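You operate a simulated robot arm through the tools that you are given. There is no shell and no other tool.

The job below is to be done with a simulated two-armed robot. You get a single attempt, and the scene is never put back.

## Task
Steer the film's edge with the grey knob till EDGE shows 0 mm.
Fine: switch on, read EDGE, turn the knob against it, then run the film; stop it once 0 mm shows.

It is judged by the outcome, as a careful person would: the job done as asked, and still so three seconds after it is handed in. It fails if anything else is knocked over, pushed out of place, dropped, spilled or broken.

## Robot
Two 7-joint arms with fingered hands on one trunk that stands fixed in place. Base frame: the origin is at the foot of the trunk, x ahead of it, y to its left, z up. Lengths are in mm, angles in rad, forces in N, time in s.
The left shoulder is at [70, 169, 1118], the right one opposite. With the tool pointing down near the work surface each hand reaches from about 100 to 660 mm from the base axis, measured 20 degrees to its own side. Payload 3.4 kg a hand.
The tool frame of a hand sits at the grasp point between the pads (the TCP): z along the fingers, y along the line on which they close. The tips reach 23 mm beyond it. Largest opening 116 mm; the body of the gripper starts 65 mm behind the TCP. The gripper is a hand of 4 fingers: y runs from the thumb to the fingers, the wrist lies at [0, 0, -211] in the tool frame, and closing takes about 1.5 s.
Orientation is that of the tool frame in the base frame, as [roll, pitch, yaw] about the fixed x, y, z axes, in that order (R = Rz(yaw) Ry(pitch) Rx(roll)). With the fingers straight down and closing along the base's y, the tool's x points along the base's -x, its y along +y and its z along -z.

## Interface
- The arms move only by the tool step_arm. It takes "left_plan", "right_plan" or both (then of equal length, played together; a hand with none holds still); each is a list that holds one entry, the list of rows, each a list of 6 numbers: the shift along the tool's x, y, z in mm, then the turn, a rotation vector about the tool's x, y, z in rad. In form: [[[tx, ty, tz, rx, ry, rz], ...]]. A call has 1 to 20 rows; each row shifts and turns the commanded pose from where the row before left it, along the tool's axes as they then stand. "left_gripper" and "right_gripper" are, for a hand that has rows, the closure, from 0 (fully open) to 1 (shut), set as the call begins (left out, the last holds). Rows are played at 5 a second. More than 50 mm and 0.15 rad between two rows, or a gripper value outside its range, and nothing of the call is played. Where a pose cannot be reached the arm comes as near as it can. A force on the tool above 70 N (or 10 N above the force at the start of the call, whichever is more), or a blocked arm, ends the call early, and 0.2 s more pass. Each finger travels about 153 mm/s and halts on what it meets, pressing with about 24 N; the grip force reading is that of the motor and also rises with nothing between the fingers. The clock runs only during rows and for 0.2 s after the last one: add rows that do not move to give the fingers time. The reply holds the time, the measured pose of the TCP, the force on the tool along the base axes, the opening and the grip force, in the units named above and with some noise, with the torque about the TCP (base axes, N m) and any sound that the robot's microphone picked up.
- Cameras (640 x 400 px; columns grow to the right, rows downward): "scene" is now at [122.5, -49.4, 1340.8]; the picture's right is [-0.57, -0.82, 0.00], its down [-0.53, 0.37, -0.76] and it looks along [0.62, -0.44, -0.65] (base axes); focal length 304 px, centre (320, 200). "left" rides on the left gripper at [-69, 1, -90] in its tool frame; the picture's right is [-0.01, -1.00, 0.00], its down [0.79, -0.01, -0.61] and it looks along [0.61, -0.01, 0.79] (tool axes); focal length 251 px, centre (320, 200). "right" rides on the right gripper at [68, 1, -90] in its tool frame; the picture's right is [-0.01, 1.00, 0.00], its down [-0.80, -0.01, -0.61] and it looks along [-0.61, -0.01, 0.80] (tool axes); focal length 251 px, centre (320, 200). There is no depth. A picture from a camera that has moved, and an enlarged one, comes with that camera's place and axes in the base frame and with its lens.
- snapshot(camera): a new picture of that camera. It takes no simulated time.
- slide_trunk(by): slides the trunk up (or, below 0, down) by that many mm; the arms and the scene camera ride with it, the base frame stays. It gives what a move gives, with no picture.
- move_fingers(finger1, finger2, finger3, thumb_bend, hand): sets how far each is bent, from 0 (flat) to 1 (curled in); at 0.3 the hand is open as for a grip, at 0.7 the pads meet at the TCP. One left out holds its place. A second passes; each finger stops where it meets its share of the squeeze, and holds until it gets a number again. A gripper value or a shape takes the hand back. It gives what a move gives, with no picture; readings hold the bend of each and the force on the fingers (four entries, about 0 where the hand has none), thumb and palm.
- set_grasp(shape, hand): the hand has 4 fingers and takes this shape, open, in about a second: jaw (thumb against the fingers, like two jaws); tri (thumb and two fingers); tip (a fingertip pinch); poke (one finger out to press); point (the index stretched); flat (the hand flat); cup (the hand cupped); fist (a fist). The gripper value then closes the fingers along that shape, each until it touches; the sizes above hold for jaw. It gives what a move gives, with no picture.
- pan_tilt(pan, tilt): turns the head with the scene camera to pan (to the left, within 1.501 rad either way) and tilt (down, from -0.506 to 1.204), counted from straight ahead of the robot. It gives what a move gives.
- inspect(camera, box): a new picture of the part [left, top, right, bottom] of that camera's present view, enlarged. It takes no simulated time.
- close_job(): hands the job in; it is judged then, once.

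Places have to be worked out from the pictures, the camera data and where the tool is seen. Open the grippers and draw the arms clear of the work before you hand the job in, unless the task says otherwise.

The tools are called after "Request:" by a JSON object that holds its "op" and its "data". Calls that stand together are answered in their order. step_arm: Moves the arms, as the interface text tells. Its arguments: {"type":"object","properties":{"left_plan":{"type":"array"},"left_gripper":{"type":"number"},"right_plan":{"type":"array"},"right_gripper":{"type":"number"}},"required":[]} The other tools are called the same way: slide_trunk (by) slides the trunk up or down; set_grasp (shape, hand) gives the hand a shape; move_fingers (finger1, finger2, finger3, thumb_bend, hand) moves the fingers one by one; pan_tilt (pan, tilt) turns the head that bears the scene camera; snapshot (camera) takes a picture; inspect (camera, box) takes an enlarged picture of a part of a camera's view; close_job () hands the job in.

At the start:

```text
clock: 0.0
left_eef_pos: [514.8, -54.0, 1141.5]
left_tool_rot: [-3.14, 0.001, -3.137]
left_wrist_force: [0.1, 1.1, -0.3]
left_torque: [-0.01, -0.01, 0.01]
left_width: 116.1
left_grip_force: 0.0
left_shape: jaw
left_bend: [0.3, 0.3, 0.3, 0.3]
left_finger forces: [0.1, 0.0, 0.0, 0.1, 0.1, 0.1]
right_eef_pos: [384.4, -418.0, 1046.6]
right_tool_rot: [3.141, -0.001, 3.141]
right_wrist_force: [-0.5, -0.4, 0.2]
right_torque: [0.01, 0.02, 0.0]
right_width: 115.9
right_grip_force: 0.1
right_shape: jaw
right_bend: [0.3, 0.3, 0.3, 0.3]
right_finger forces: [0.0, 0.0, 0.1, 0.0, 0.0, 0.0]
trunk travel left (down, up): [-625.0, 315.0]
head pan, tilt: [-0.609, 0.707]
```

scene: 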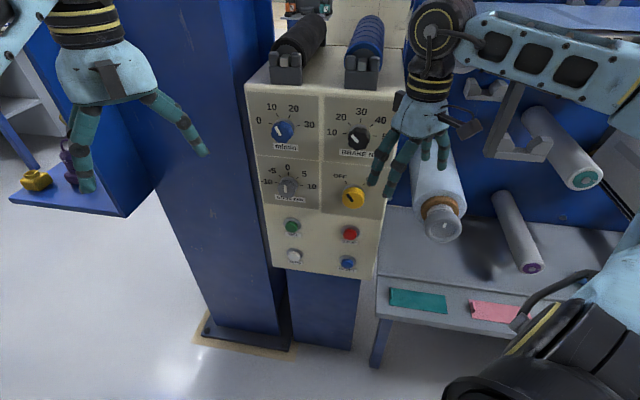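
right: 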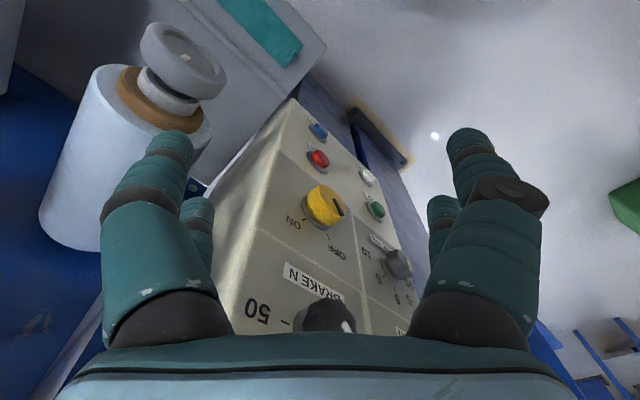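
left: 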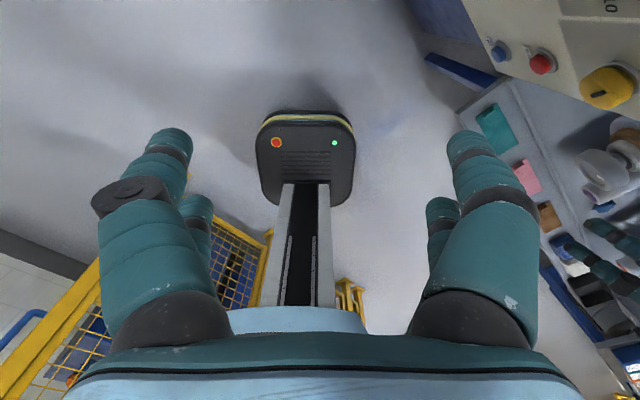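

I see a control panel with dials, a yellow switch and four buttons. I'll zoom in on the panel to read its labels first.

Request:
{"op": "inspect", "data": {"camera": "scene", "box": [240, 70, 400, 170]}}

Request:
{"op": "inspect", "data": {"camera": "scene", "box": [240, 150, 400, 250]}}

Request:
{"op": "inspect", "data": {"camera": "scene", "box": [250, 200, 390, 288]}}

Request:
{"op": "inspect", "data": {"camera": "right", "box": [200, 80, 460, 340]}}

```text
4.00 times, centred on (320, 120) of scene
camera zoom: at [122.5, -49.4, 1340.8], right [-0.57, -0.82, 0.0], down [-0.53, 0.37, -0.76], along [0.62, -0.44, -0.65], focal length 1217 px, centre (320, 520)
```

zoom: 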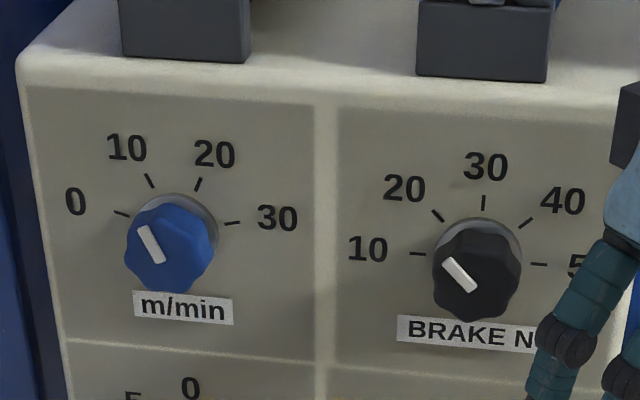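

```text
4.00 times, centred on (320, 200) of scene
camera zoom: at [122.5, -49.4, 1340.8], right [-0.57, -0.82, 0.0], down [-0.53, 0.37, -0.76], along [0.62, -0.44, -0.65], focal length 1217 px, centre (320, 200)
```

zoom: 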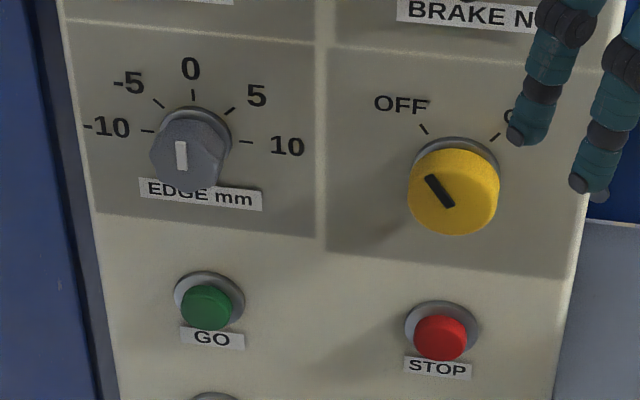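

```text
4.55 times, centred on (320, 244) of scene
camera zoom: at [122.5, -49.4, 1340.8], right [-0.57, -0.82, 0.0], down [-0.53, 0.37, -0.76], along [0.62, -0.44, -0.65], focal length 1383 px, centre (320, 0)
```

zoom: 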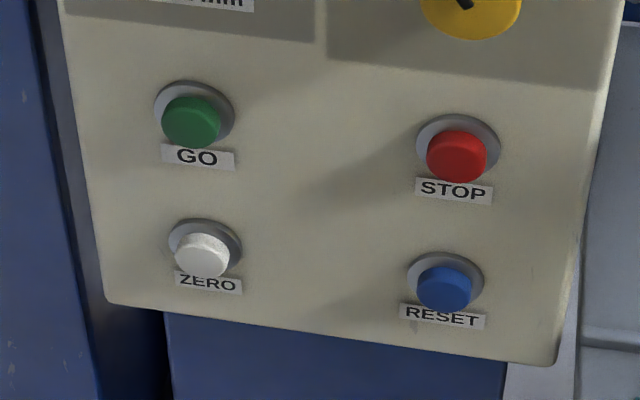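

```text
1.54 times, centred on (330, 210) of right
camera zoom: at [316.1, -418.0, 1138.2], right [0.01, 1.0, 0.0], down [0.8, -0.01, 0.61], along [0.61, -0.01, -0.8], focal length 387 px, centre (305, 185)
```

zoom: 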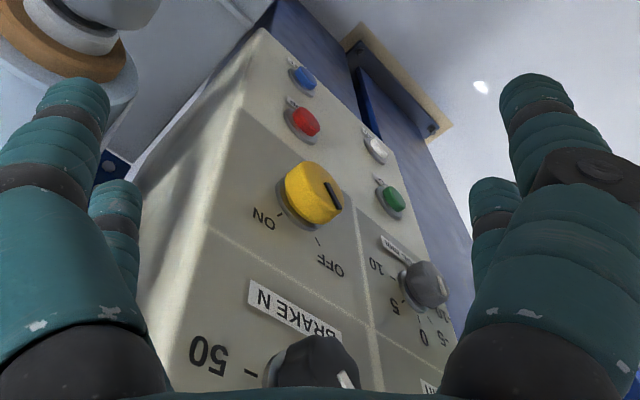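

The panel has grey EDGE knob, yellow OFF/ON switch, GO/STOP/ZERO/RESET buttons. I need to find the EDGE display, so I'll look higher with the head.

Request:
{"op": "pan_tilt", "data": {"pan": -0.609, "tilt": 0.2}}

Request:
{"op": "snapshot", "data": {"camera": "scene"}}

Request:
{"op": "pan_tilt", "data": {"pan": -1.2, "tilt": 0.5}}

Request:
{"op": "snapshot", "data": {"camera": "scene"}}

Request:
{"op": "pan_tilt", "data": {"pan": 0.0, "tilt": 0.4}}

Request:
{"op": "snapshot", "data": {"camera": "scene"}}

```text
clock: 0.9
left_eef_pos: [515.7, -53.2, 1140.1]
left_tool_rot: [-3.141, 0.001, -3.137]
left_wrist_force: [-0.2, -0.2, -0.7]
left_torque: [0.02, 0.01, 0.02]
left_width: 115.8
left_grip_force: 0.0
left_shape: jaw
left_bend: [0.3, 0.3, 0.3, 0.3]
left_finger forces: [0.1, 0.1, 0.0, 0.1, 0.2, 0.0]
right_eef_pos: [386.1, -419.6, 1047.1]
right_tool_rot: [3.141, 0.0, -3.14]
right_wrist_force: [0.5, 0.7, -0.1]
right_torque: [0.02, -0.02, -0.02]
right_width: 115.9
right_grip_force: 0.0
right_shape: jaw
right_bend: [0.3, 0.3, 0.3, 0.3]
right_finger forces: [0.0, 0.1, 0.0, 0.0, 0.0, 0.0]
trunk travel left (down, up): [-625.0, 315.0]
head pan, tilt: [-0.609, 0.201]
```

```text
taken
camera scene: at [129.6, -54.3, 1386.7], right [-0.57, -0.82, 0.0], down [-0.16, 0.11, -0.98], along [0.8, -0.56, -0.2], focal length 304 px, centre (320, 200)
```

scene: 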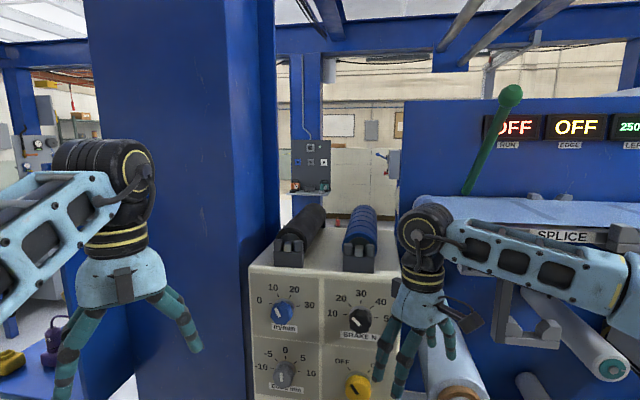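

```text
clock: 1.9
left_eef_pos: [515.8, -52.6, 1141.2]
left_tool_rot: [-3.14, 0.001, -3.138]
left_wrist_force: [-0.1, 0.2, -0.4]
left_torque: [-0.03, -0.02, -0.04]
left_width: 115.8
left_grip_force: 0.0
left_shape: jaw
left_bend: [0.3, 0.3, 0.3, 0.3]
left_finger forces: [0.0, 0.0, 0.0, 0.0, 0.0, 0.0]
right_eef_pos: [384.0, -419.6, 1047.3]
right_tool_rot: [3.142, 0.001, -3.14]
right_wrist_force: [-0.2, 0.1, 0.0]
right_torque: [-0.01, -0.02, 0.01]
right_width: 116.1
right_grip_force: 0.1
right_shape: jaw
right_bend: [0.3, 0.3, 0.3, 0.3]
right_finger forces: [0.0, 0.1, 0.0, 0.0, 0.1, 0.1]
trunk travel left (down, up): [-625.0, 315.0]
head pan, tilt: [-1.201, 0.499]
```

```text
taken
camera scene: at [86.1, -85.7, 1359.2], right [-0.93, -0.36, 0.0], down [-0.17, 0.45, -0.88], along [0.32, -0.82, -0.48], focal length 304 px, centre (320, 200)
```

scene: 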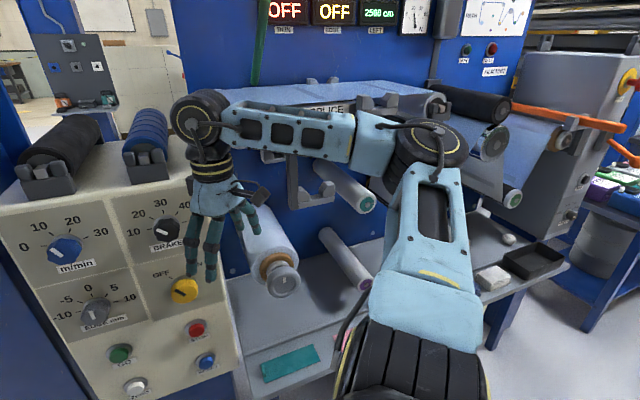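

```text
clock: 3.3
left_eef_pos: [516.0, -54.5, 1139.4]
left_tool_rot: [-3.14, 0.0, -3.139]
left_wrist_force: [0.3, -0.5, 0.0]
left_torque: [0.01, -0.02, 0.03]
left_width: 116.0
left_grip_force: 0.1
left_shape: jaw
left_bend: [0.3, 0.3, 0.3, 0.3]
left_finger forces: [0.1, 0.0, 0.2, 0.0, 0.0, 0.0]
right_eef_pos: [384.7, -419.7, 1047.3]
right_tool_rot: [3.142, 0.0, -3.141]
right_wrist_force: [-0.9, 0.0, 0.5]
right_torque: [0.01, 0.01, 0.0]
right_width: 116.2
right_grip_force: 0.0
right_shape: jaw
right_bend: [0.3, 0.3, 0.3, 0.3]
right_finger forces: [0.0, 0.0, 0.0, 0.0, 0.0, 0.1]
trunk travel left (down, up): [-625.0, 315.0]
head pan, tilt: [0.0, 0.4]
```

```text
taken
camera scene: at [145.7, -1.0, 1368.3], right [0.0, -1.0, 0.0], down [-0.39, 0.0, -0.92], along [0.92, 0.0, -0.39], focal length 304 px, centre (320, 200)
```

scene: 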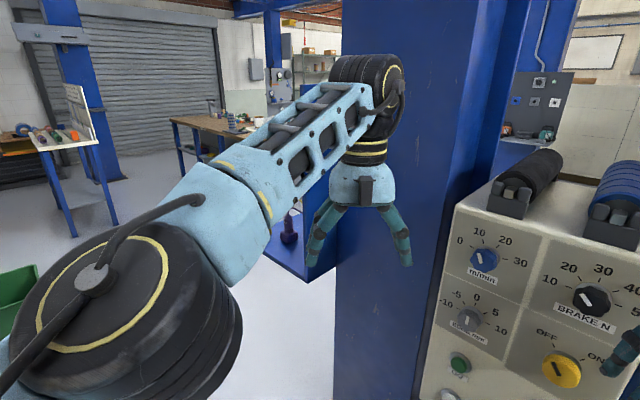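

Displays RUN / EDGE / LEFT are on the back plate. I'll look at them and the diagram enlarged.

Request:
{"op": "pan_tilt", "data": {"pan": -1.1, "tilt": 0.2}}

Request:
{"op": "snapshot", "data": {"camera": "scene"}}

Request:
{"op": "inspect", "data": {"camera": "scene", "box": [220, 60, 460, 210]}}

Request:
{"op": "inspect", "data": {"camera": "scene", "box": [370, 40, 530, 140]}}

Request:
{"op": "inspect", "data": {"camera": "scene", "box": [400, 100, 640, 250]}}

```text
clock: 4.7
left_eef_pos: [516.1, -54.5, 1139.9]
left_tool_rot: [-3.138, 0.002, -3.136]
left_wrist_force: [-0.4, 0.5, 0.4]
left_torque: [-0.02, -0.01, -0.01]
left_width: 115.8
left_grip_force: 0.1
left_shape: jaw
left_bend: [0.3, 0.3, 0.3, 0.3]
left_finger forces: [0.0, 0.0, 0.0, 0.1, 0.1, 0.0]
right_eef_pos: [384.1, -418.3, 1047.3]
right_tool_rot: [3.141, 0.0, 3.141]
right_wrist_force: [-0.1, -0.1, 0.0]
right_torque: [0.0, 0.01, 0.02]
right_width: 116.0
right_grip_force: 0.0
right_shape: jaw
right_bend: [0.3, 0.3, 0.3, 0.3]
right_finger forces: [0.0, 0.0, 0.1, 0.0, 0.1, 0.0]
trunk travel left (down, up): [-625.0, 315.0]
head pan, tilt: [-1.1, 0.201]
```

```text
taken
camera scene: at [95.5, -83.9, 1386.8], right [-0.89, -0.45, 0.0], down [-0.09, 0.18, -0.98], along [0.45, -0.87, -0.2], focal length 304 px, centre (320, 200)
```

scene: 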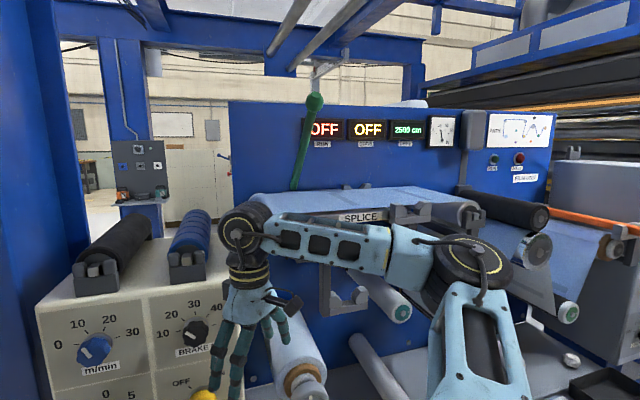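

```text
2.67 times, centred on (340, 135) of scene
camera zoom: at [95.5, -83.9, 1386.8], right [-0.89, -0.45, 0.0], down [-0.09, 0.18, -0.98], along [0.45, -0.87, -0.2], focal length 812 px, centre (267, 373)
```

zoom: 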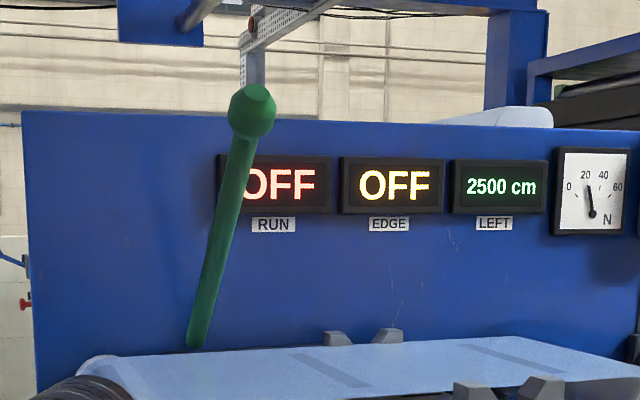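

```text
4.00 times, centred on (450, 90) of scene
camera zoom: at [95.5, -83.9, 1386.8], right [-0.89, -0.45, 0.0], down [-0.09, 0.18, -0.98], along [0.45, -0.87, -0.2], focal length 1217 px, centre (-200, 640)
```

zoom: 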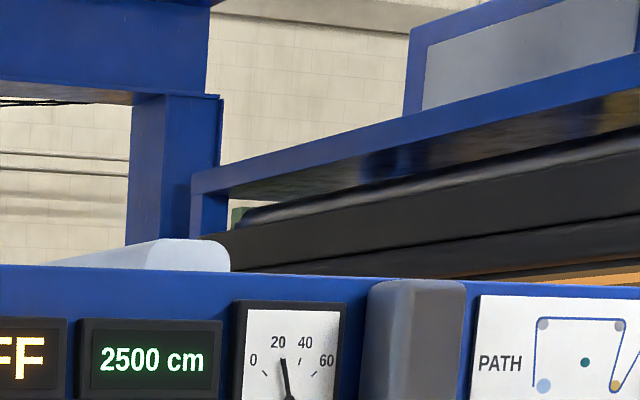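

```text
2.67 times, centred on (520, 175) of scene
camera zoom: at [95.5, -83.9, 1386.8], right [-0.89, -0.45, 0.0], down [-0.09, 0.18, -0.98], along [0.45, -0.87, -0.2], focal length 812 px, centre (-213, 267)
```

zoom: 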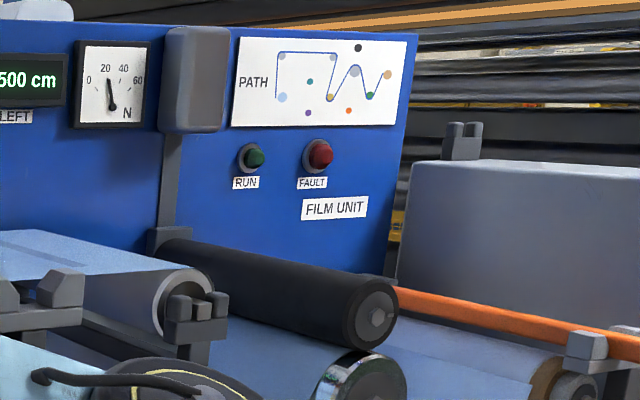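

The panel face looks vertical with its inward normal near [0.70, -0.71, 0]. I put the yellow switch near [509,-415,897], the grey knob near [618,-308,901], STOP near [512,-419,773] and GO near [618,-312,775]. I'll raise the trunk for a roomier arm posture and take new pictures.

Request:
{"op": "slide_trunk", "data": {"by": 150}}

Request:
{"op": "pan_tilt", "data": {"pan": -0.75, "tilt": 0.6}}

Request:
{"op": "snapshot", "data": {"camera": "scene"}}

Request:
{"op": "snapshot", "data": {"camera": "right"}}

Request:
{"op": "snapshot", "data": {"camera": "left"}}

```text
clock: 6.4
left_eef_pos: [516.1, -54.5, 1289.7]
left_tool_rot: [-3.14, 0.0, -3.138]
left_wrist_force: [0.3, -0.6, 0.3]
left_torque: [-0.01, 0.0, 0.02]
left_width: 115.9
left_grip_force: 0.1
left_shape: jaw
left_bend: [0.3, 0.3, 0.3, 0.3]
left_finger forces: [0.0, 0.0, 0.0, 0.0, 0.0, 0.0]
right_eef_pos: [383.8, -419.6, 1196.0]
right_tool_rot: [-3.142, -0.001, 3.141]
right_wrist_force: [1.0, -0.2, -0.2]
right_torque: [-0.01, 0.0, -0.05]
right_width: 116.2
right_grip_force: 0.0
right_shape: jaw
right_bend: [0.3, 0.3, 0.3, 0.3]
right_finger forces: [0.0, 0.1, 0.0, 0.0, 0.0, 0.0]
trunk travel left (down, up): [-775.0, 165.0]
head pan, tilt: [-1.1, 0.201]
```

```text
clock: 7.3
left_eef_pos: [516.3, -54.4, 1290.4]
left_tool_rot: [-3.14, 0.001, -3.138]
left_wrist_force: [-0.5, -0.1, -0.8]
left_torque: [-0.02, -0.04, 0.01]
left_width: 116.2
left_grip_force: 0.0
left_shape: jaw
left_bend: [0.3, 0.3, 0.3, 0.3]
left_finger forces: [0.0, 0.1, 0.0, 0.0, 0.0, 0.0]
right_eef_pos: [383.2, -418.7, 1196.8]
right_tool_rot: [3.141, 0.001, 3.142]
right_wrist_force: [-0.2, -0.1, -0.4]
right_torque: [0.03, 0.02, 0.0]
right_width: 115.8
right_grip_force: 0.0
right_shape: jaw
right_bend: [0.3, 0.3, 0.3, 0.3]
right_finger forces: [0.0, 0.0, 0.0, 0.0, 0.0, 0.0]
trunk travel left (down, up): [-775.0, 165.0]
head pan, tilt: [-0.75, 0.6]
```

```text
taken
camera scene: at [117.7, -61.3, 1500.1], right [-0.68, -0.73, 0.0], down [-0.41, 0.39, -0.83], along [0.6, -0.56, -0.56], focal length 304 px, centre (320, 200)
```

scene: 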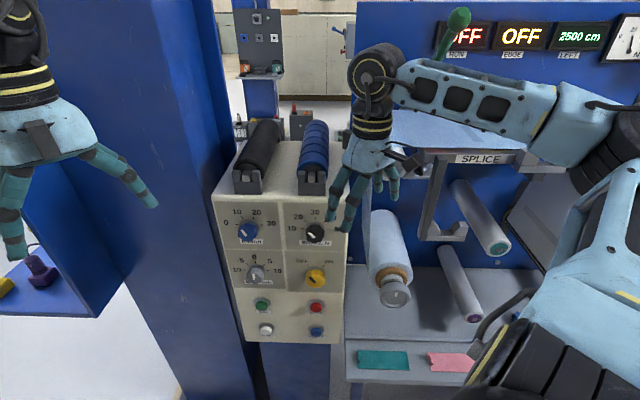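

```text
taken
camera right: at [316.1, -418.0, 1288.2], right [0.01, 1.0, 0.0], down [0.8, -0.01, 0.61], along [0.61, -0.01, -0.8], focal length 251 px, centre (320, 200)
```

right: 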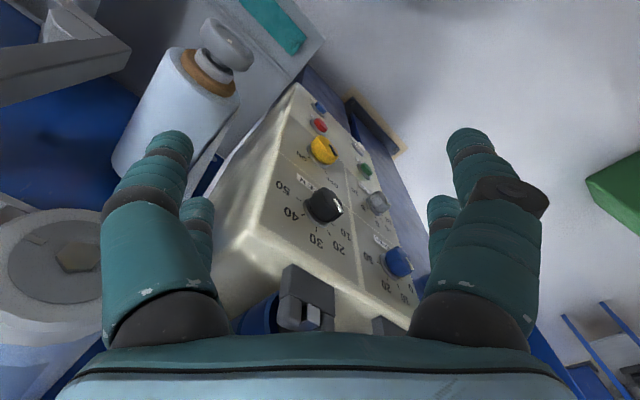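

```text
taken
camera left: at [584.3, -53.3, 1380.7], right [0.01, -1.0, 0.0], down [-0.8, -0.01, 0.61], along [-0.61, -0.01, -0.8], focal length 251 px, centre (320, 200)
```

left: 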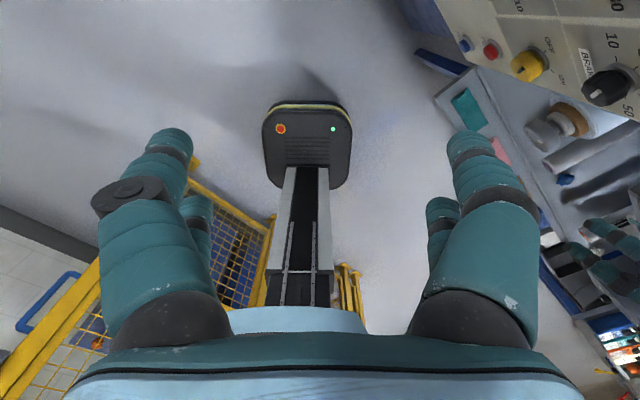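

This view covers both the panel and the displays. I'll bring the right hand back from the panel a little, lower it, and yaw it to face the panel.

Request:
{"op": "step_arm", "data": {"right_plan": [[[10, 10, 0, 0, 0, 0], [10, 10, 30, 0, 0, 0], [8, 8, 40, 0, 0, 0], [0, 0, 40, 0, 0, 0], [0, 0, 40, 0, 0, 0], [0, 0, 0, 0, 0, 0.1317], [0, 0, 0, 0, 0, 0.1317], [0, 0, 0, 0, 0, 0.1317], [0, 0, 0, 0, 0, 0.1317], [0, 0, 0, 0, 0, 0.1317], [0, 0, 0, 0, 0, 0.1317]]]}}

Request:
{"op": "snapshot", "data": {"camera": "scene"}}

```text
clock: 9.7
left_eef_pos: [516.2, -54.5, 1290.9]
left_tool_rot: [-3.14, 0.001, -3.139]
left_wrist_force: [0.2, -0.1, -0.3]
left_torque: [0.01, 0.01, 0.02]
left_width: 115.9
left_grip_force: 0.2
left_shape: jaw
left_bend: [0.3, 0.3, 0.3, 0.3]
left_finger forces: [0.1, 0.0, 0.1, 0.0, 0.0, 0.1]
right_eef_pos: [355.3, -390.1, 1047.0]
right_tool_rot: [3.141, 0.0, 2.35]
right_wrist_force: [0.1, -0.2, 0.4]
right_torque: [0.02, 0.0, 0.02]
right_width: 116.0
right_grip_force: 0.0
right_shape: jaw
right_bend: [0.3, 0.3, 0.3, 0.3]
right_finger forces: [0.1, 0.0, 0.0, 0.1, 0.1, 0.0]
trunk travel left (down, up): [-775.0, 165.0]
head pan, tilt: [-0.75, 0.6]
```

```text
taken
camera scene: at [117.9, -61.3, 1500.0], right [-0.68, -0.73, 0.0], down [-0.41, 0.39, -0.82], along [0.6, -0.56, -0.57], focal length 304 px, centre (320, 200)
```

scene: 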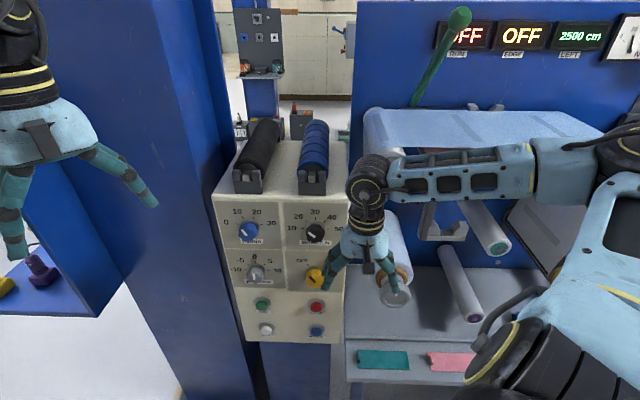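

The hand is clear. Now I'll pitch it to point at the panel while lowering it about 100 mm.

Request:
{"op": "step_arm", "data": {"right_plan": [[[0, 0, 10, 0, -0.1428, 0], [1.4, 0, 9.9, 0, -0.1428, 0], [2.8, 0, 9.6, 0, -0.1428, 0], [4.1, 0, 9.1, 0, -0.1428, 0], [5.4, 0, 8.4, 0, -0.1428, 0], [6.5, 0, 7.6, 0, -0.1428, 0], [7.6, 0, 6.5, 0, -0.1428, 0], [8.4, 0, 5.4, 0, -0.1428, 0], [9.1, 0, 4.1, 0, -0.1428, 0], [9.6, 0, 2.8, 0, -0.1428, 0], [9.9, 0, 1.4, 0, -0.1428, 0]]]}}

Request:
{"op": "snapshot", "data": {"camera": "scene"}}

Request:
{"op": "snapshot", "data": {"camera": "right"}}

```text
clock: 12.1
left_eef_pos: [515.8, -53.0, 1290.4]
left_tool_rot: [-3.137, 0.002, -3.138]
left_wrist_force: [0.8, 0.1, 0.5]
left_torque: [-0.02, 0.04, 0.02]
left_width: 115.9
left_grip_force: 0.1
left_shape: jaw
left_bend: [0.3, 0.3, 0.3, 0.3]
left_finger forces: [0.0, 0.0, 0.0, 0.0, 0.1, 0.0]
right_eef_pos: [412.4, -497.7, 1263.5]
right_tool_rot: [-2.935, 1.394, 2.476]
right_wrist_force: [-0.3, -0.8, 0.4]
right_torque: [0.02, 0.05, -0.01]
right_width: 116.0
right_grip_force: 0.0
right_shape: jaw
right_bend: [0.3, 0.3, 0.3, 0.3]
right_finger forces: [0.1, 0.0, 0.0, 0.0, 0.1, 0.1]
right hand out of reach, approached as far as the arm can: row 2, 3, 6, 7, 8, 9, 10, 11
trunk travel left (down, up): [-775.0, 165.0]
head pan, tilt: [-0.75, 0.6]
```

```text
taken
camera scene: at [117.6, -60.5, 1500.0], right [-0.68, -0.73, 0.0], down [-0.41, 0.38, -0.83], along [0.6, -0.56, -0.56], focal length 304 px, centre (320, 200)
```

scene: 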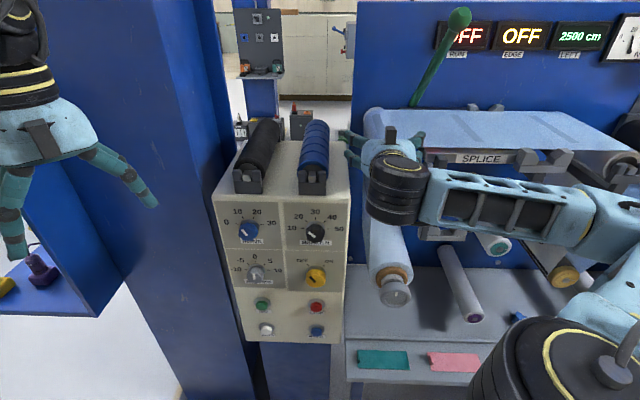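

```text
taken
camera right: at [347.1, -421.9, 1212.7], right [0.76, 0.64, -0.03], down [-0.28, 0.37, 0.89], along [0.58, -0.67, 0.46], focal length 251 px, centre (320, 200)
```

right: 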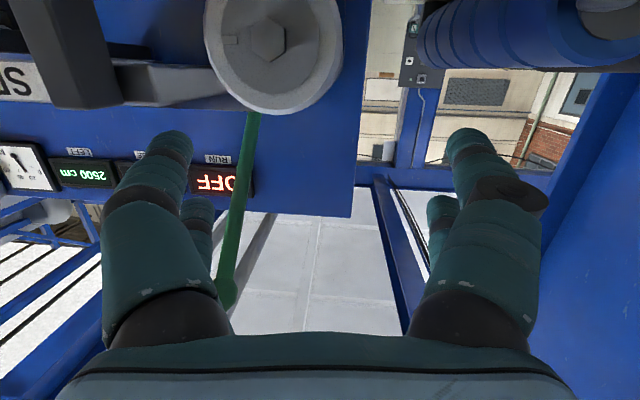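

The right arm can't comfortably take that horizontal pose, whereas the left arm's reach line naturally points at the panel. I'll return the right hand to pointing down along the same path and use the left hand instead.

Request:
{"op": "step_arm", "data": {"right_plan": [[[-9.9, 0, -1.4, 0, 0.1428, 0], [-9.6, 0, -2.8, 0, 0.1428, 0], [-9.1, 0, -4.1, 0, 0.1428, 0], [-8.4, 0, -5.4, 0, 0.1428, 0], [-7.6, 0, -6.5, 0, 0.1428, 0], [-6.5, 0, -7.6, 0, 0.1428, 0], [-5.4, 0, -8.4, 0, 0.1428, 0], [-4.1, 0, -9.1, 0, 0.1428, 0], [-2.8, 0, -9.6, 0, 0.1428, 0], [-1.4, 0, -9.9, 0, 0.1428, 0], [0, 0, -10, 0, 0.1428, 0], [0, 0, 0, 0, 0, 0]]]}}

Request:
{"op": "snapshot", "data": {"camera": "scene"}}

```text
clock: 14.7
left_eef_pos: [515.3, -54.4, 1289.6]
left_tool_rot: [-3.141, 0.001, -3.137]
left_wrist_force: [0.0, 0.4, -0.5]
left_torque: [0.0, -0.01, 0.03]
left_width: 115.8
left_grip_force: 0.0
left_shape: jaw
left_bend: [0.3, 0.3, 0.3, 0.3]
left_finger forces: [0.1, 0.0, 0.0, 0.0, 0.1, 0.0]
right_eef_pos: [418.0, -455.4, 1330.9]
right_tool_rot: [-3.119, -0.144, 2.262]
right_wrist_force: [0.1, -0.6, 0.3]
right_torque: [-0.01, 0.02, 0.01]
right_width: 116.0
right_grip_force: 0.1
right_shape: jaw
right_bend: [0.3, 0.3, 0.3, 0.3]
right_finger forces: [0.1, 0.0, 0.0, 0.1, 0.1, 0.1]
right hand out of reach, approached as far as the arm can: row 10, 11
trunk travel left (down, up): [-775.0, 165.0]
head pan, tilt: [-0.75, 0.6]
```

```text
taken
camera scene: at [117.2, -61.7, 1500.1], right [-0.68, -0.73, 0.0], down [-0.41, 0.39, -0.82], along [0.6, -0.56, -0.57], focal length 304 px, centre (320, 200)
```

scene: 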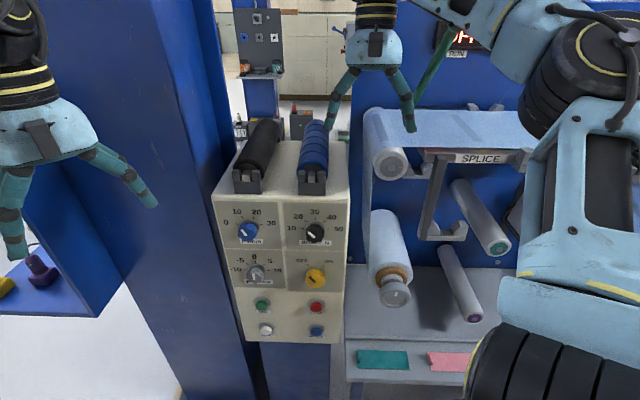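

The right hand is now high, pointing nearly down. I'll level it and park it closer to the trunk, out of the left arm's way.

Request:
{"op": "step_arm", "data": {"right_plan": [[[35, -19, 0, 0, -0.1428, 0], [35, -19, 0, 0, 0, 0], [35, -19, 0, 0, 0, 0], [35, -19, 0, 0, 0, 0], [0, 0, 0, 0, 0, 0]]]}}

Request:
{"op": "snapshot", "data": {"camera": "scene"}}

Request:
{"op": "snapshot", "data": {"camera": "right"}}

```text
clock: 15.9
left_eef_pos: [515.6, -54.2, 1291.9]
left_tool_rot: [-3.139, 0.002, -3.137]
left_wrist_force: [0.9, 0.1, 0.0]
left_torque: [0.04, -0.02, -0.02]
left_width: 115.9
left_grip_force: 0.0
left_shape: jaw
left_bend: [0.3, 0.3, 0.3, 0.3]
left_finger forces: [0.0, 0.0, 0.1, 0.0, 0.0, 0.0]
right_eef_pos: [353.1, -365.5, 1311.7]
right_tool_rot: [-3.111, -0.007, 2.266]
right_wrist_force: [-0.5, -0.2, -0.5]
right_torque: [0.02, 0.0, -0.01]
right_width: 116.0
right_grip_force: 0.1
right_shape: jaw
right_bend: [0.3, 0.3, 0.3, 0.3]
right_finger forces: [0.0, 0.1, 0.0, 0.1, 0.0, 0.0]
right hand out of reach, approached as far as the arm can: row 1, 2, 3, 4
trunk travel left (down, up): [-775.0, 165.0]
head pan, tilt: [-0.75, 0.6]
```

```text
taken
camera scene: at [117.9, -61.4, 1500.0], right [-0.68, -0.73, 0.0], down [-0.41, 0.39, -0.82], along [0.6, -0.56, -0.57], focal length 304 px, centre (320, 200)
```

scene: 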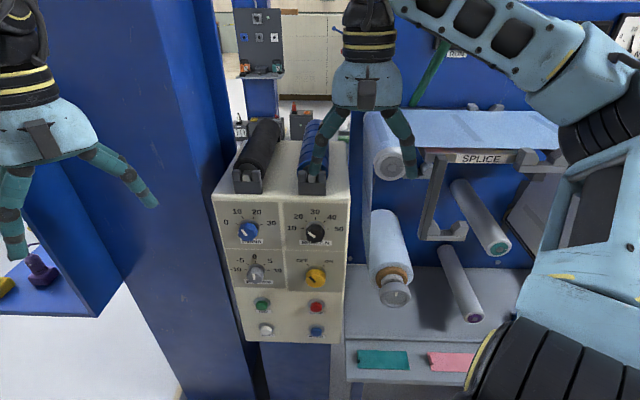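

```text
taken
camera right: at [313.2, -309.6, 1402.6], right [0.77, 0.63, -0.03], down [0.52, -0.61, 0.6], along [0.36, -0.48, -0.8], focal length 251 px, centre (320, 200)
```

right: 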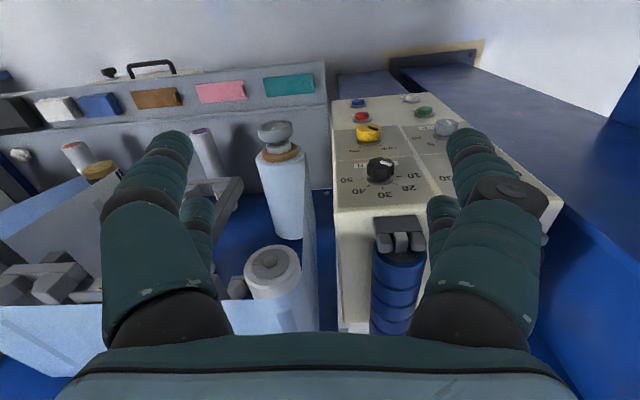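

The hand is at the upper limit of its reach; I'll lower it while drawing it towards the trunk's right side.

Request:
{"op": "step_arm", "data": {"right_plan": [[[3, -18, 40, 0, 0, 0], [3, -18, 40, 0, 0, 0], [3, -18, 40, 0, 0, 0], [3, -18, 40, 0, 0, 0], [0, 0, 0, 0, 0, 0]]]}}

Request:
{"op": "snapshot", "data": {"camera": "scene"}}

```text
clock: 17.1
left_eef_pos: [516.1, -53.3, 1290.4]
left_tool_rot: [-3.139, 0.003, -3.14]
left_wrist_force: [-0.2, -0.5, -0.1]
left_torque: [0.02, -0.01, -0.01]
left_width: 116.0
left_grip_force: 0.0
left_shape: jaw
left_bend: [0.3, 0.3, 0.3, 0.3]
left_finger forces: [0.1, 0.1, 0.0, 0.1, 0.0, 0.0]
right_eef_pos: [320.5, -398.8, 1148.7]
right_tool_rot: [-3.112, -0.006, 2.268]
right_wrist_force: [-0.2, -1.0, -0.4]
right_torque: [0.0, 0.0, -0.02]
right_width: 116.1
right_grip_force: 0.1
right_shape: jaw
right_bend: [0.3, 0.3, 0.3, 0.3]
right_finger forces: [0.0, 0.0, 0.0, 0.0, 0.0, 0.0]
right hand out of reach, approached as far as the arm can: row 1, 2, 3
trunk travel left (down, up): [-775.0, 165.0]
head pan, tilt: [-0.75, 0.6]
```

```text
taken
camera scene: at [117.7, -61.2, 1500.1], right [-0.68, -0.73, 0.0], down [-0.41, 0.39, -0.83], along [0.6, -0.56, -0.57], focal length 304 px, centre (320, 200)
```

scene: 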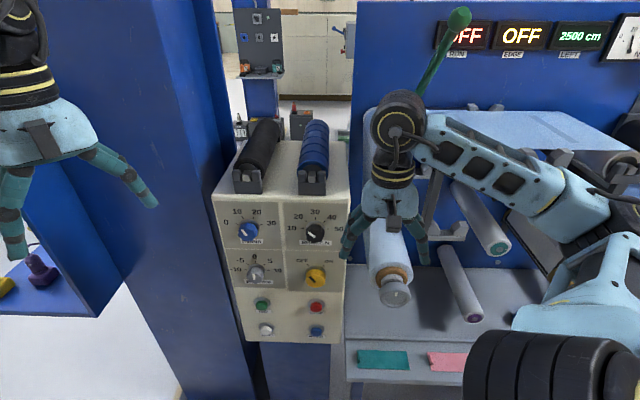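

Pulling the right hand further back to the robot's right side.

Request:
{"op": "step_arm", "data": {"right_plan": [[[13, -32, 0, 0, 0, 0], [13, -32, 0, 0, 0, 0], [13, -32, 0, 0, 0, 0], [0, -32, 0, 0, 0, 0], [0, 0, 0, 0, 0, 0]]]}}

Request:
{"op": "snapshot", "data": {"camera": "scene"}}

```text
clock: 18.3
left_eef_pos: [517.8, -54.5, 1290.3]
left_tool_rot: [-3.139, 0.0, -3.138]
left_wrist_force: [-0.1, -0.4, -0.4]
left_torque: [0.01, 0.03, -0.02]
left_width: 115.8
left_grip_force: 0.0
left_shape: jaw
left_bend: [0.3, 0.3, 0.3, 0.3]
left_finger forces: [0.0, 0.0, 0.0, 0.0, 0.0, 0.0]
right_eef_pos: [196.8, -452.4, 1152.3]
right_tool_rot: [-3.111, -0.006, 2.267]
right_wrist_force: [0.5, -0.4, -0.4]
right_torque: [0.01, 0.0, -0.01]
right_width: 116.0
right_grip_force: 0.1
right_shape: jaw
right_bend: [0.3, 0.3, 0.3, 0.3]
right_finger forces: [0.0, 0.1, 0.1, 0.0, 0.1, 0.0]
trunk travel left (down, up): [-775.0, 165.0]
head pan, tilt: [-0.75, 0.6]
```

```text
taken
camera scene: at [118.5, -61.5, 1500.0], right [-0.68, -0.73, 0.0], down [-0.41, 0.39, -0.82], along [0.6, -0.56, -0.57], focal length 304 px, centre (320, 200)
```

scene: 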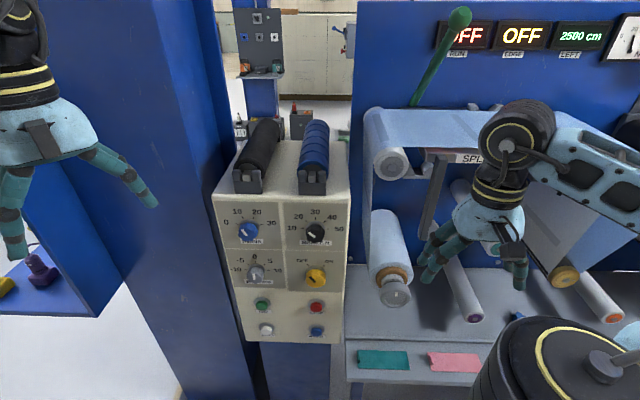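

The right arm is parked. Now I'll bring the left hand in front of the panel, still pointing down, and yaw it towards the panel normal.

Request:
{"op": "step_arm", "data": {"left_plan": [[[43, 0, 0, 0, 0, 0], [43, 0, 0, 0, 0, 0], [0, -35, 35, 0, 0, 0], [0, -35, 35, 0, 0, 0], [0, -35, 35, 0, 0, 0], [0, -35, 35, 0, 0, 0], [0, -35, 35, 0, 0, 0], [0, 0, 0, 0, 0, 0.1317], [0, 0, 0, 0, 0, 0.1317], [0, 0, 0, 0, 0, 0.1317], [0, 0, 0, 0, 0, 0.1317], [0, 0, 0, 0, 0, 0.1317], [0, 0, 0, 0, 0, 0.1317], [0, 0, 0, 0, 0, 0]]]}}

Request:
{"op": "snapshot", "data": {"camera": "scene"}}

```text
clock: 21.3
left_eef_pos: [431.0, -171.9, 1152.3]
left_tool_rot: [-3.141, 0.0, 2.353]
left_wrist_force: [-0.3, -0.4, -0.1]
left_torque: [0.01, 0.02, -0.01]
left_width: 115.9
left_grip_force: 0.1
left_shape: jaw
left_bend: [0.3, 0.3, 0.3, 0.3]
left_finger forces: [0.0, 0.0, 0.0, 0.0, 0.1, 0.0]
left hand out of reach, approached as far as the arm can: row 6, 7
right_eef_pos: [197.0, -451.2, 1153.3]
right_tool_rot: [-3.111, -0.007, 2.266]
right_wrist_force: [0.5, -0.5, 0.6]
right_torque: [0.04, -0.02, 0.02]
right_width: 115.9
right_grip_force: 0.0
right_shape: jaw
right_bend: [0.3, 0.3, 0.3, 0.3]
right_finger forces: [0.0, 0.0, 0.0, 0.0, 0.0, 0.1]
trunk travel left (down, up): [-775.0, 165.0]
head pan, tilt: [-0.75, 0.6]
```

```text
taken
camera scene: at [117.6, -61.4, 1500.0], right [-0.68, -0.73, 0.0], down [-0.41, 0.39, -0.82], along [0.6, -0.56, -0.57], focal length 304 px, centre (320, 200)
```

scene: 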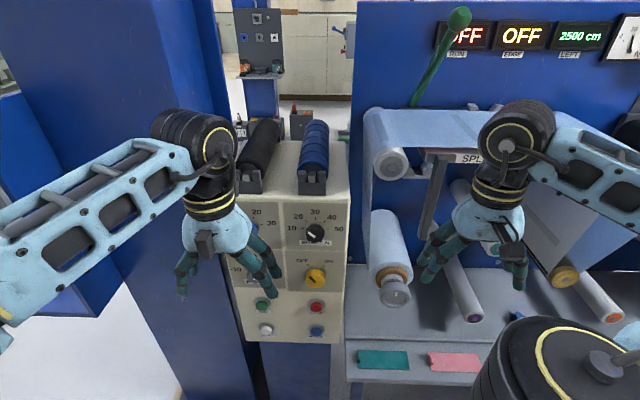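

The left hand yawed fine. Now pitch it to point at the panel, lowering about 100 mm as it goes, in two stages for safety.

Request:
{"op": "step_arm", "data": {"left_plan": [[[0, 0, 10, 0, -0.1428, 0], [1.4, 0, 9.9, 0, -0.1428, 0], [2.8, 0, 9.6, 0, -0.1428, 0], [4.1, 0, 9.1, 0, -0.1428, 0], [5.4, 0, 8.4, 0, -0.1428, 0], [6.5, 0, 7.6, 0, -0.1428, 0]]]}}

Request:
{"op": "snapshot", "data": {"camera": "scene"}}

```text
clock: 22.7
left_eef_pos: [432.5, -172.9, 1092.9]
left_tool_rot: [-3.137, 0.86, 2.355]
left_wrist_force: [-0.3, 0.6, 0.5]
left_torque: [-0.01, 0.0, -0.01]
left_width: 116.1
left_grip_force: 0.1
left_shape: jaw
left_bend: [0.3, 0.3, 0.3, 0.3]
left_finger forces: [0.0, 0.0, 0.0, 0.0, 0.1, 0.0]
right_eef_pos: [195.8, -450.9, 1153.2]
right_tool_rot: [-3.113, -0.006, 2.268]
right_wrist_force: [-0.1, -0.2, 0.2]
right_torque: [0.02, 0.0, -0.01]
right_width: 116.1
right_grip_force: 0.1
right_shape: jaw
right_bend: [0.3, 0.3, 0.3, 0.3]
right_finger forces: [0.0, 0.0, 0.0, 0.0, 0.1, 0.0]
trunk travel left (down, up): [-775.0, 165.0]
head pan, tilt: [-0.75, 0.6]
```

```text
taken
camera scene: at [117.9, -60.6, 1500.1], right [-0.68, -0.73, 0.0], down [-0.41, 0.38, -0.83], along [0.6, -0.56, -0.56], focal length 304 px, centre (320, 200)
```

scene: 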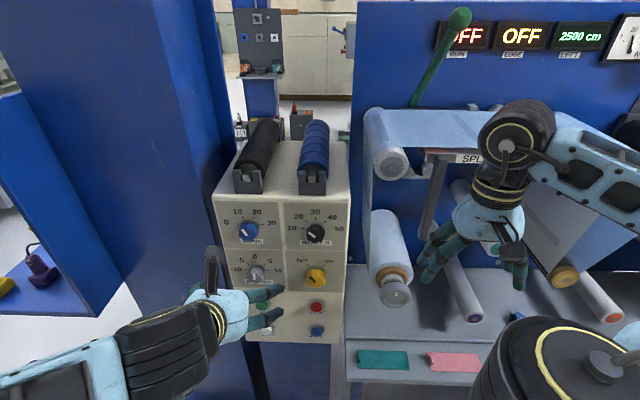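

Works well. Finishing the pitch to horizontal.

Request:
{"op": "step_arm", "data": {"left_plan": [[[7.6, 0, 6.5, 0, -0.1428, 0], [8.4, 0, 5.4, 0, -0.1428, 0], [9.1, 0, 4.1, 0, -0.1428, 0], [9.6, 0, 2.8, 0, -0.1428, 0], [9.9, 0, 1.4, 0, -0.1428, 0], [0, 0, 0, 0, 0, 0]]]}}

Request:
{"op": "snapshot", "data": {"camera": "scene"}}

Request:
{"op": "snapshot", "data": {"camera": "left"}}

```text
clock: 24.1
left_eef_pos: [433.1, -172.9, 1075.5]
left_tool_rot: [-3.14, 1.095, 2.355]
left_wrist_force: [0.0, -0.5, -0.8]
left_torque: [0.04, 0.01, 0.01]
left_width: 116.2
left_grip_force: 0.0
left_shape: jaw
left_bend: [0.3, 0.3, 0.3, 0.3]
left_finger forces: [0.0, 0.0, 0.2, 0.0, 0.1, 0.0]
left hand out of reach, approached as far as the arm can: row 2, 3, 4, 5
right_eef_pos: [196.5, -451.7, 1153.1]
right_tool_rot: [-3.112, -0.006, 2.268]
right_wrist_force: [0.1, 0.3, 0.3]
right_torque: [0.01, 0.02, 0.02]
right_width: 116.1
right_grip_force: 0.0
right_shape: jaw
right_bend: [0.3, 0.3, 0.3, 0.3]
right_finger forces: [0.0, 0.0, 0.0, 0.0, 0.0, 0.0]
trunk travel left (down, up): [-775.0, 165.0]
head pan, tilt: [-0.75, 0.6]
```

```text
taken
camera scene: at [117.7, -61.2, 1500.0], right [-0.68, -0.73, 0.0], down [-0.41, 0.39, -0.82], along [0.6, -0.56, -0.57], focal length 304 px, centre (320, 200)
```

scene: 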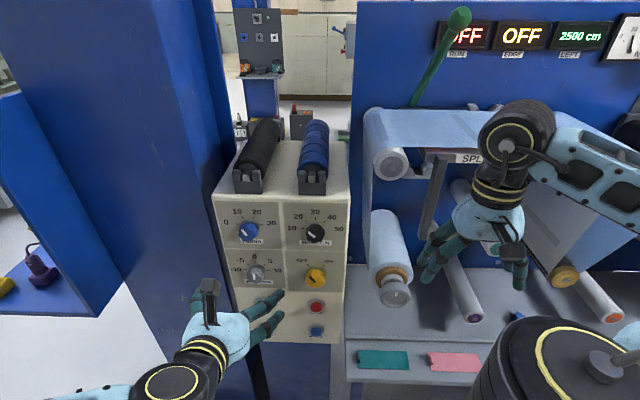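

```text
taken
camera left: at [398.4, -138.0, 1178.3], right [-0.71, -0.71, 0.01], down [-0.64, 0.63, -0.43], along [0.3, -0.31, -0.9], focal length 251 px, centre (320, 200)
```

left: 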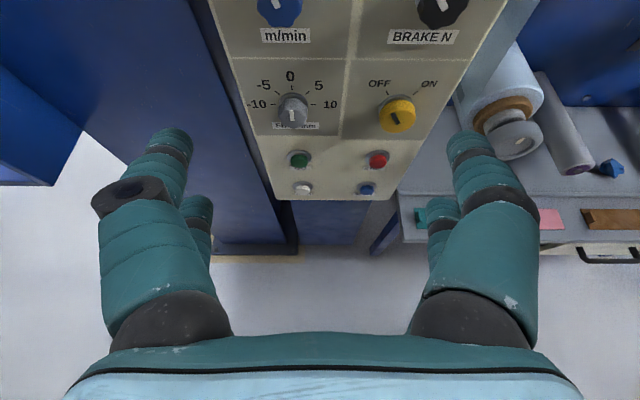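

The wrist hit its limit about 27 degrees short of horizontal, since the arm comes from high and is folded. I'll lower the trunk by 200 and then reach out, which should free the wrist.

Request:
{"op": "slide_trunk", "data": {"by": -200}}

Request:
{"op": "snapshot", "data": {"camera": "scene"}}

Request:
{"op": "snapshot", "data": {"camera": "left"}}

Request:
{"op": "snapshot", "data": {"camera": "right"}}

```text
clock: 26.2
left_eef_pos: [433.0, -171.7, 876.2]
left_tool_rot: [-3.14, 1.094, 2.356]
left_wrist_force: [-0.4, -0.6, 0.7]
left_torque: [0.0, -0.03, 0.01]
left_width: 115.9
left_grip_force: 0.2
left_shape: jaw
left_bend: [0.3, 0.3, 0.3, 0.3]
left_finger forces: [0.1, 0.0, 0.1, 0.0, 0.0, 0.0]
right_eef_pos: [197.5, -451.5, 954.0]
right_tool_rot: [-3.111, -0.006, 2.266]
right_wrist_force: [0.0, 0.0, -0.6]
right_torque: [0.03, 0.0, 0.03]
right_width: 115.7
right_grip_force: 0.1
right_shape: jaw
right_bend: [0.3, 0.3, 0.3, 0.3]
right_finger forces: [0.1, 0.0, 0.0, 0.0, 0.0, 0.0]
trunk travel left (down, up): [-575.0, 365.0]
head pan, tilt: [-0.75, 0.6]
```

```text
taken
camera scene: at [117.6, -61.1, 1300.1], right [-0.68, -0.73, 0.0], down [-0.41, 0.39, -0.83], along [0.6, -0.56, -0.56], focal length 304 px, centre (320, 200)
```

scene: 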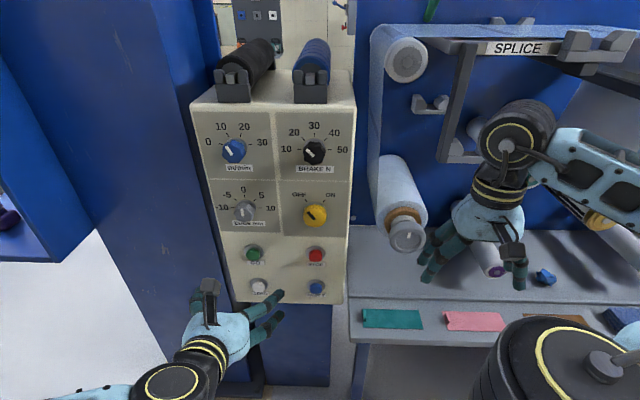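

```text
taken
camera left: at [398.3, -137.9, 978.4], right [-0.71, -0.71, 0.01], down [-0.64, 0.63, -0.43], along [0.3, -0.31, -0.9], focal length 251 px, centre (320, 200)
```

left: 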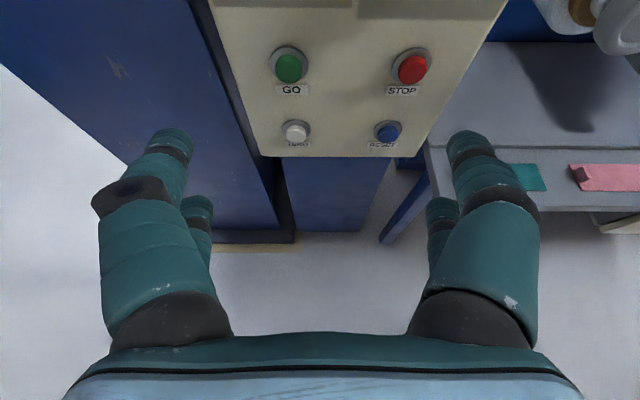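

```text
taken
camera right: at [156.3, -396.9, 1045.1], right [0.77, 0.63, -0.03], down [0.52, -0.61, 0.6], along [0.36, -0.48, -0.8], focal length 251 px, centre (320, 200)
```

right: 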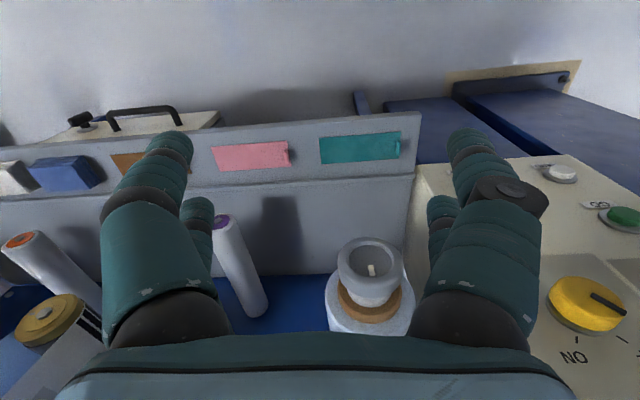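

I'll move the left hand across to stand in front of the yellow switch, about 120 mm off, then finish the pitch to horizontal.

Request:
{"op": "step_arm", "data": {"left_plan": [[[-16.9, -29.4, 21.2, 0, 0, 0], [-16.9, -29.4, 21.2, 0, 0, 0], [-16.9, -29.4, 21.2, 0, 0, 0], [-16.9, -29.4, 21.2, 0, 0, 0], [0, 0, 0, 0, -0.119, 0], [0, 0, 0, 0, -0.119, 0], [0, 0, 0, 0, -0.119, 0], [0, 0, 0, 0, -0.119, 0], [0, 0, 0, 0, 0, 0]]]}}

Request:
{"op": "snapshot", "data": {"camera": "scene"}}

Request:
{"op": "snapshot", "data": {"camera": "left"}}

```text
clock: 28.4
left_eef_pos: [420.1, -259.5, 1000.9]
left_tool_rot: [-2.283, 1.45, -3.013]
left_wrist_force: [-0.1, 0.0, 0.0]
left_torque: [-0.02, 0.04, -0.03]
left_width: 115.9
left_grip_force: 0.1
left_shape: jaw
left_bend: [0.3, 0.3, 0.3, 0.3]
left_finger forces: [0.0, 0.1, 0.1, 0.1, 0.0, 0.0]
left hand out of reach, approached as far as the arm can: row 6, 7, 8
right_eef_pos: [197.1, -451.3, 954.3]
right_tool_rot: [-3.112, -0.009, 2.266]
right_wrist_force: [-0.4, -0.2, 0.9]
right_torque: [-0.01, 0.05, 0.03]
right_width: 116.0
right_grip_force: 0.2
right_shape: jaw
right_bend: [0.3, 0.3, 0.3, 0.3]
right_finger forces: [0.0, 0.1, 0.0, 0.1, 0.0, 0.0]
trunk travel left (down, up): [-575.0, 365.0]
head pan, tilt: [-0.75, 0.6]
stopped in row 9 (left hand): the arm was blocked; the commanded pose is now the measured one
```

```text
taken
camera scene: at [117.7, -60.6, 1300.1], right [-0.68, -0.73, 0.0], down [-0.41, 0.38, -0.83], along [0.6, -0.56, -0.56], focal length 304 px, centre (320, 200)
```

scene: 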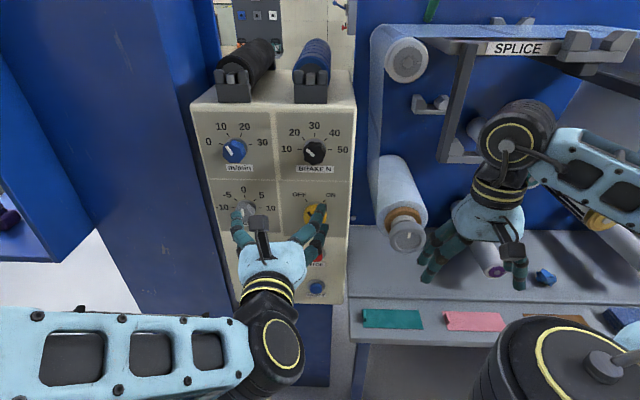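

```text
taken
camera left: at [362.2, -199.2, 1076.3], right [-0.66, -0.74, 0.1], down [-0.55, 0.39, -0.74], along [0.51, -0.54, -0.66], focal length 251 px, centre (320, 200)
```

left: 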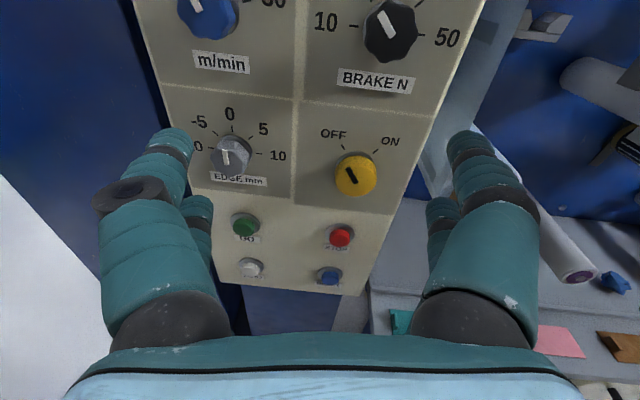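

The hand is now almost horizontal (about 4° down), but folded close to the body. I'll shift it to the pre-approach point in front of the yellow switch, where the arm is more extended.

Request:
{"op": "step_arm", "data": {"left_plan": [[[20, -8, 12, 0, 0, 0], [30, -11, 16, 0, 0, 0], [30, -11, 16, 0, 0, 0], [23, -8, 14, 0, 0, 0], [0, 0, 0, 0, 0, 0]]]}}

Request:
{"op": "snapshot", "data": {"camera": "scene"}}

Request:
{"op": "snapshot", "data": {"camera": "left"}}

```text
clock: 29.6
left_eef_pos: [419.2, -274.0, 993.0]
left_tool_rot: [-2.312, 1.449, -3.032]
left_wrist_force: [0.4, -0.1, 0.4]
left_torque: [0.0, -0.01, 0.0]
left_width: 116.1
left_grip_force: 0.1
left_shape: jaw
left_bend: [0.3, 0.3, 0.3, 0.3]
left_finger forces: [0.0, 0.0, 0.0, 0.0, 0.0, 0.0]
left hand out of reach, approached as far as the arm can: row 1, 2, 3, 4
right_eef_pos: [196.8, -452.0, 954.0]
right_tool_rot: [-3.113, -0.008, 2.267]
right_wrist_force: [0.0, -0.2, 0.4]
right_torque: [0.0, 0.02, -0.01]
right_width: 116.0
right_grip_force: 0.2
right_shape: jaw
right_bend: [0.3, 0.3, 0.3, 0.3]
right_finger forces: [0.1, 0.0, 0.1, 0.1, 0.1, 0.0]
trunk travel left (down, up): [-575.0, 365.0]
head pan, tilt: [-0.75, 0.6]
```

```text
taken
camera scene: at [117.6, -61.2, 1300.0], right [-0.68, -0.73, 0.0], down [-0.41, 0.39, -0.82], along [0.6, -0.56, -0.57], focal length 304 px, centre (320, 200)
```

scene: 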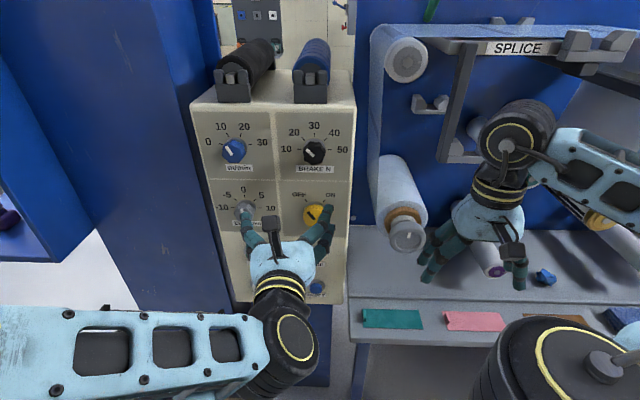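

```text
taken
camera left: at [360.3, -214.4, 1068.9], right [-0.65, -0.75, 0.1], down [-0.55, 0.38, -0.74], along [0.52, -0.54, -0.67], focal length 251 px, centre (320, 200)
```

left: 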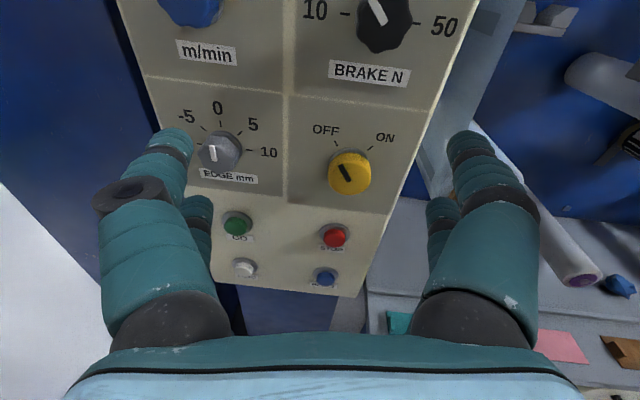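

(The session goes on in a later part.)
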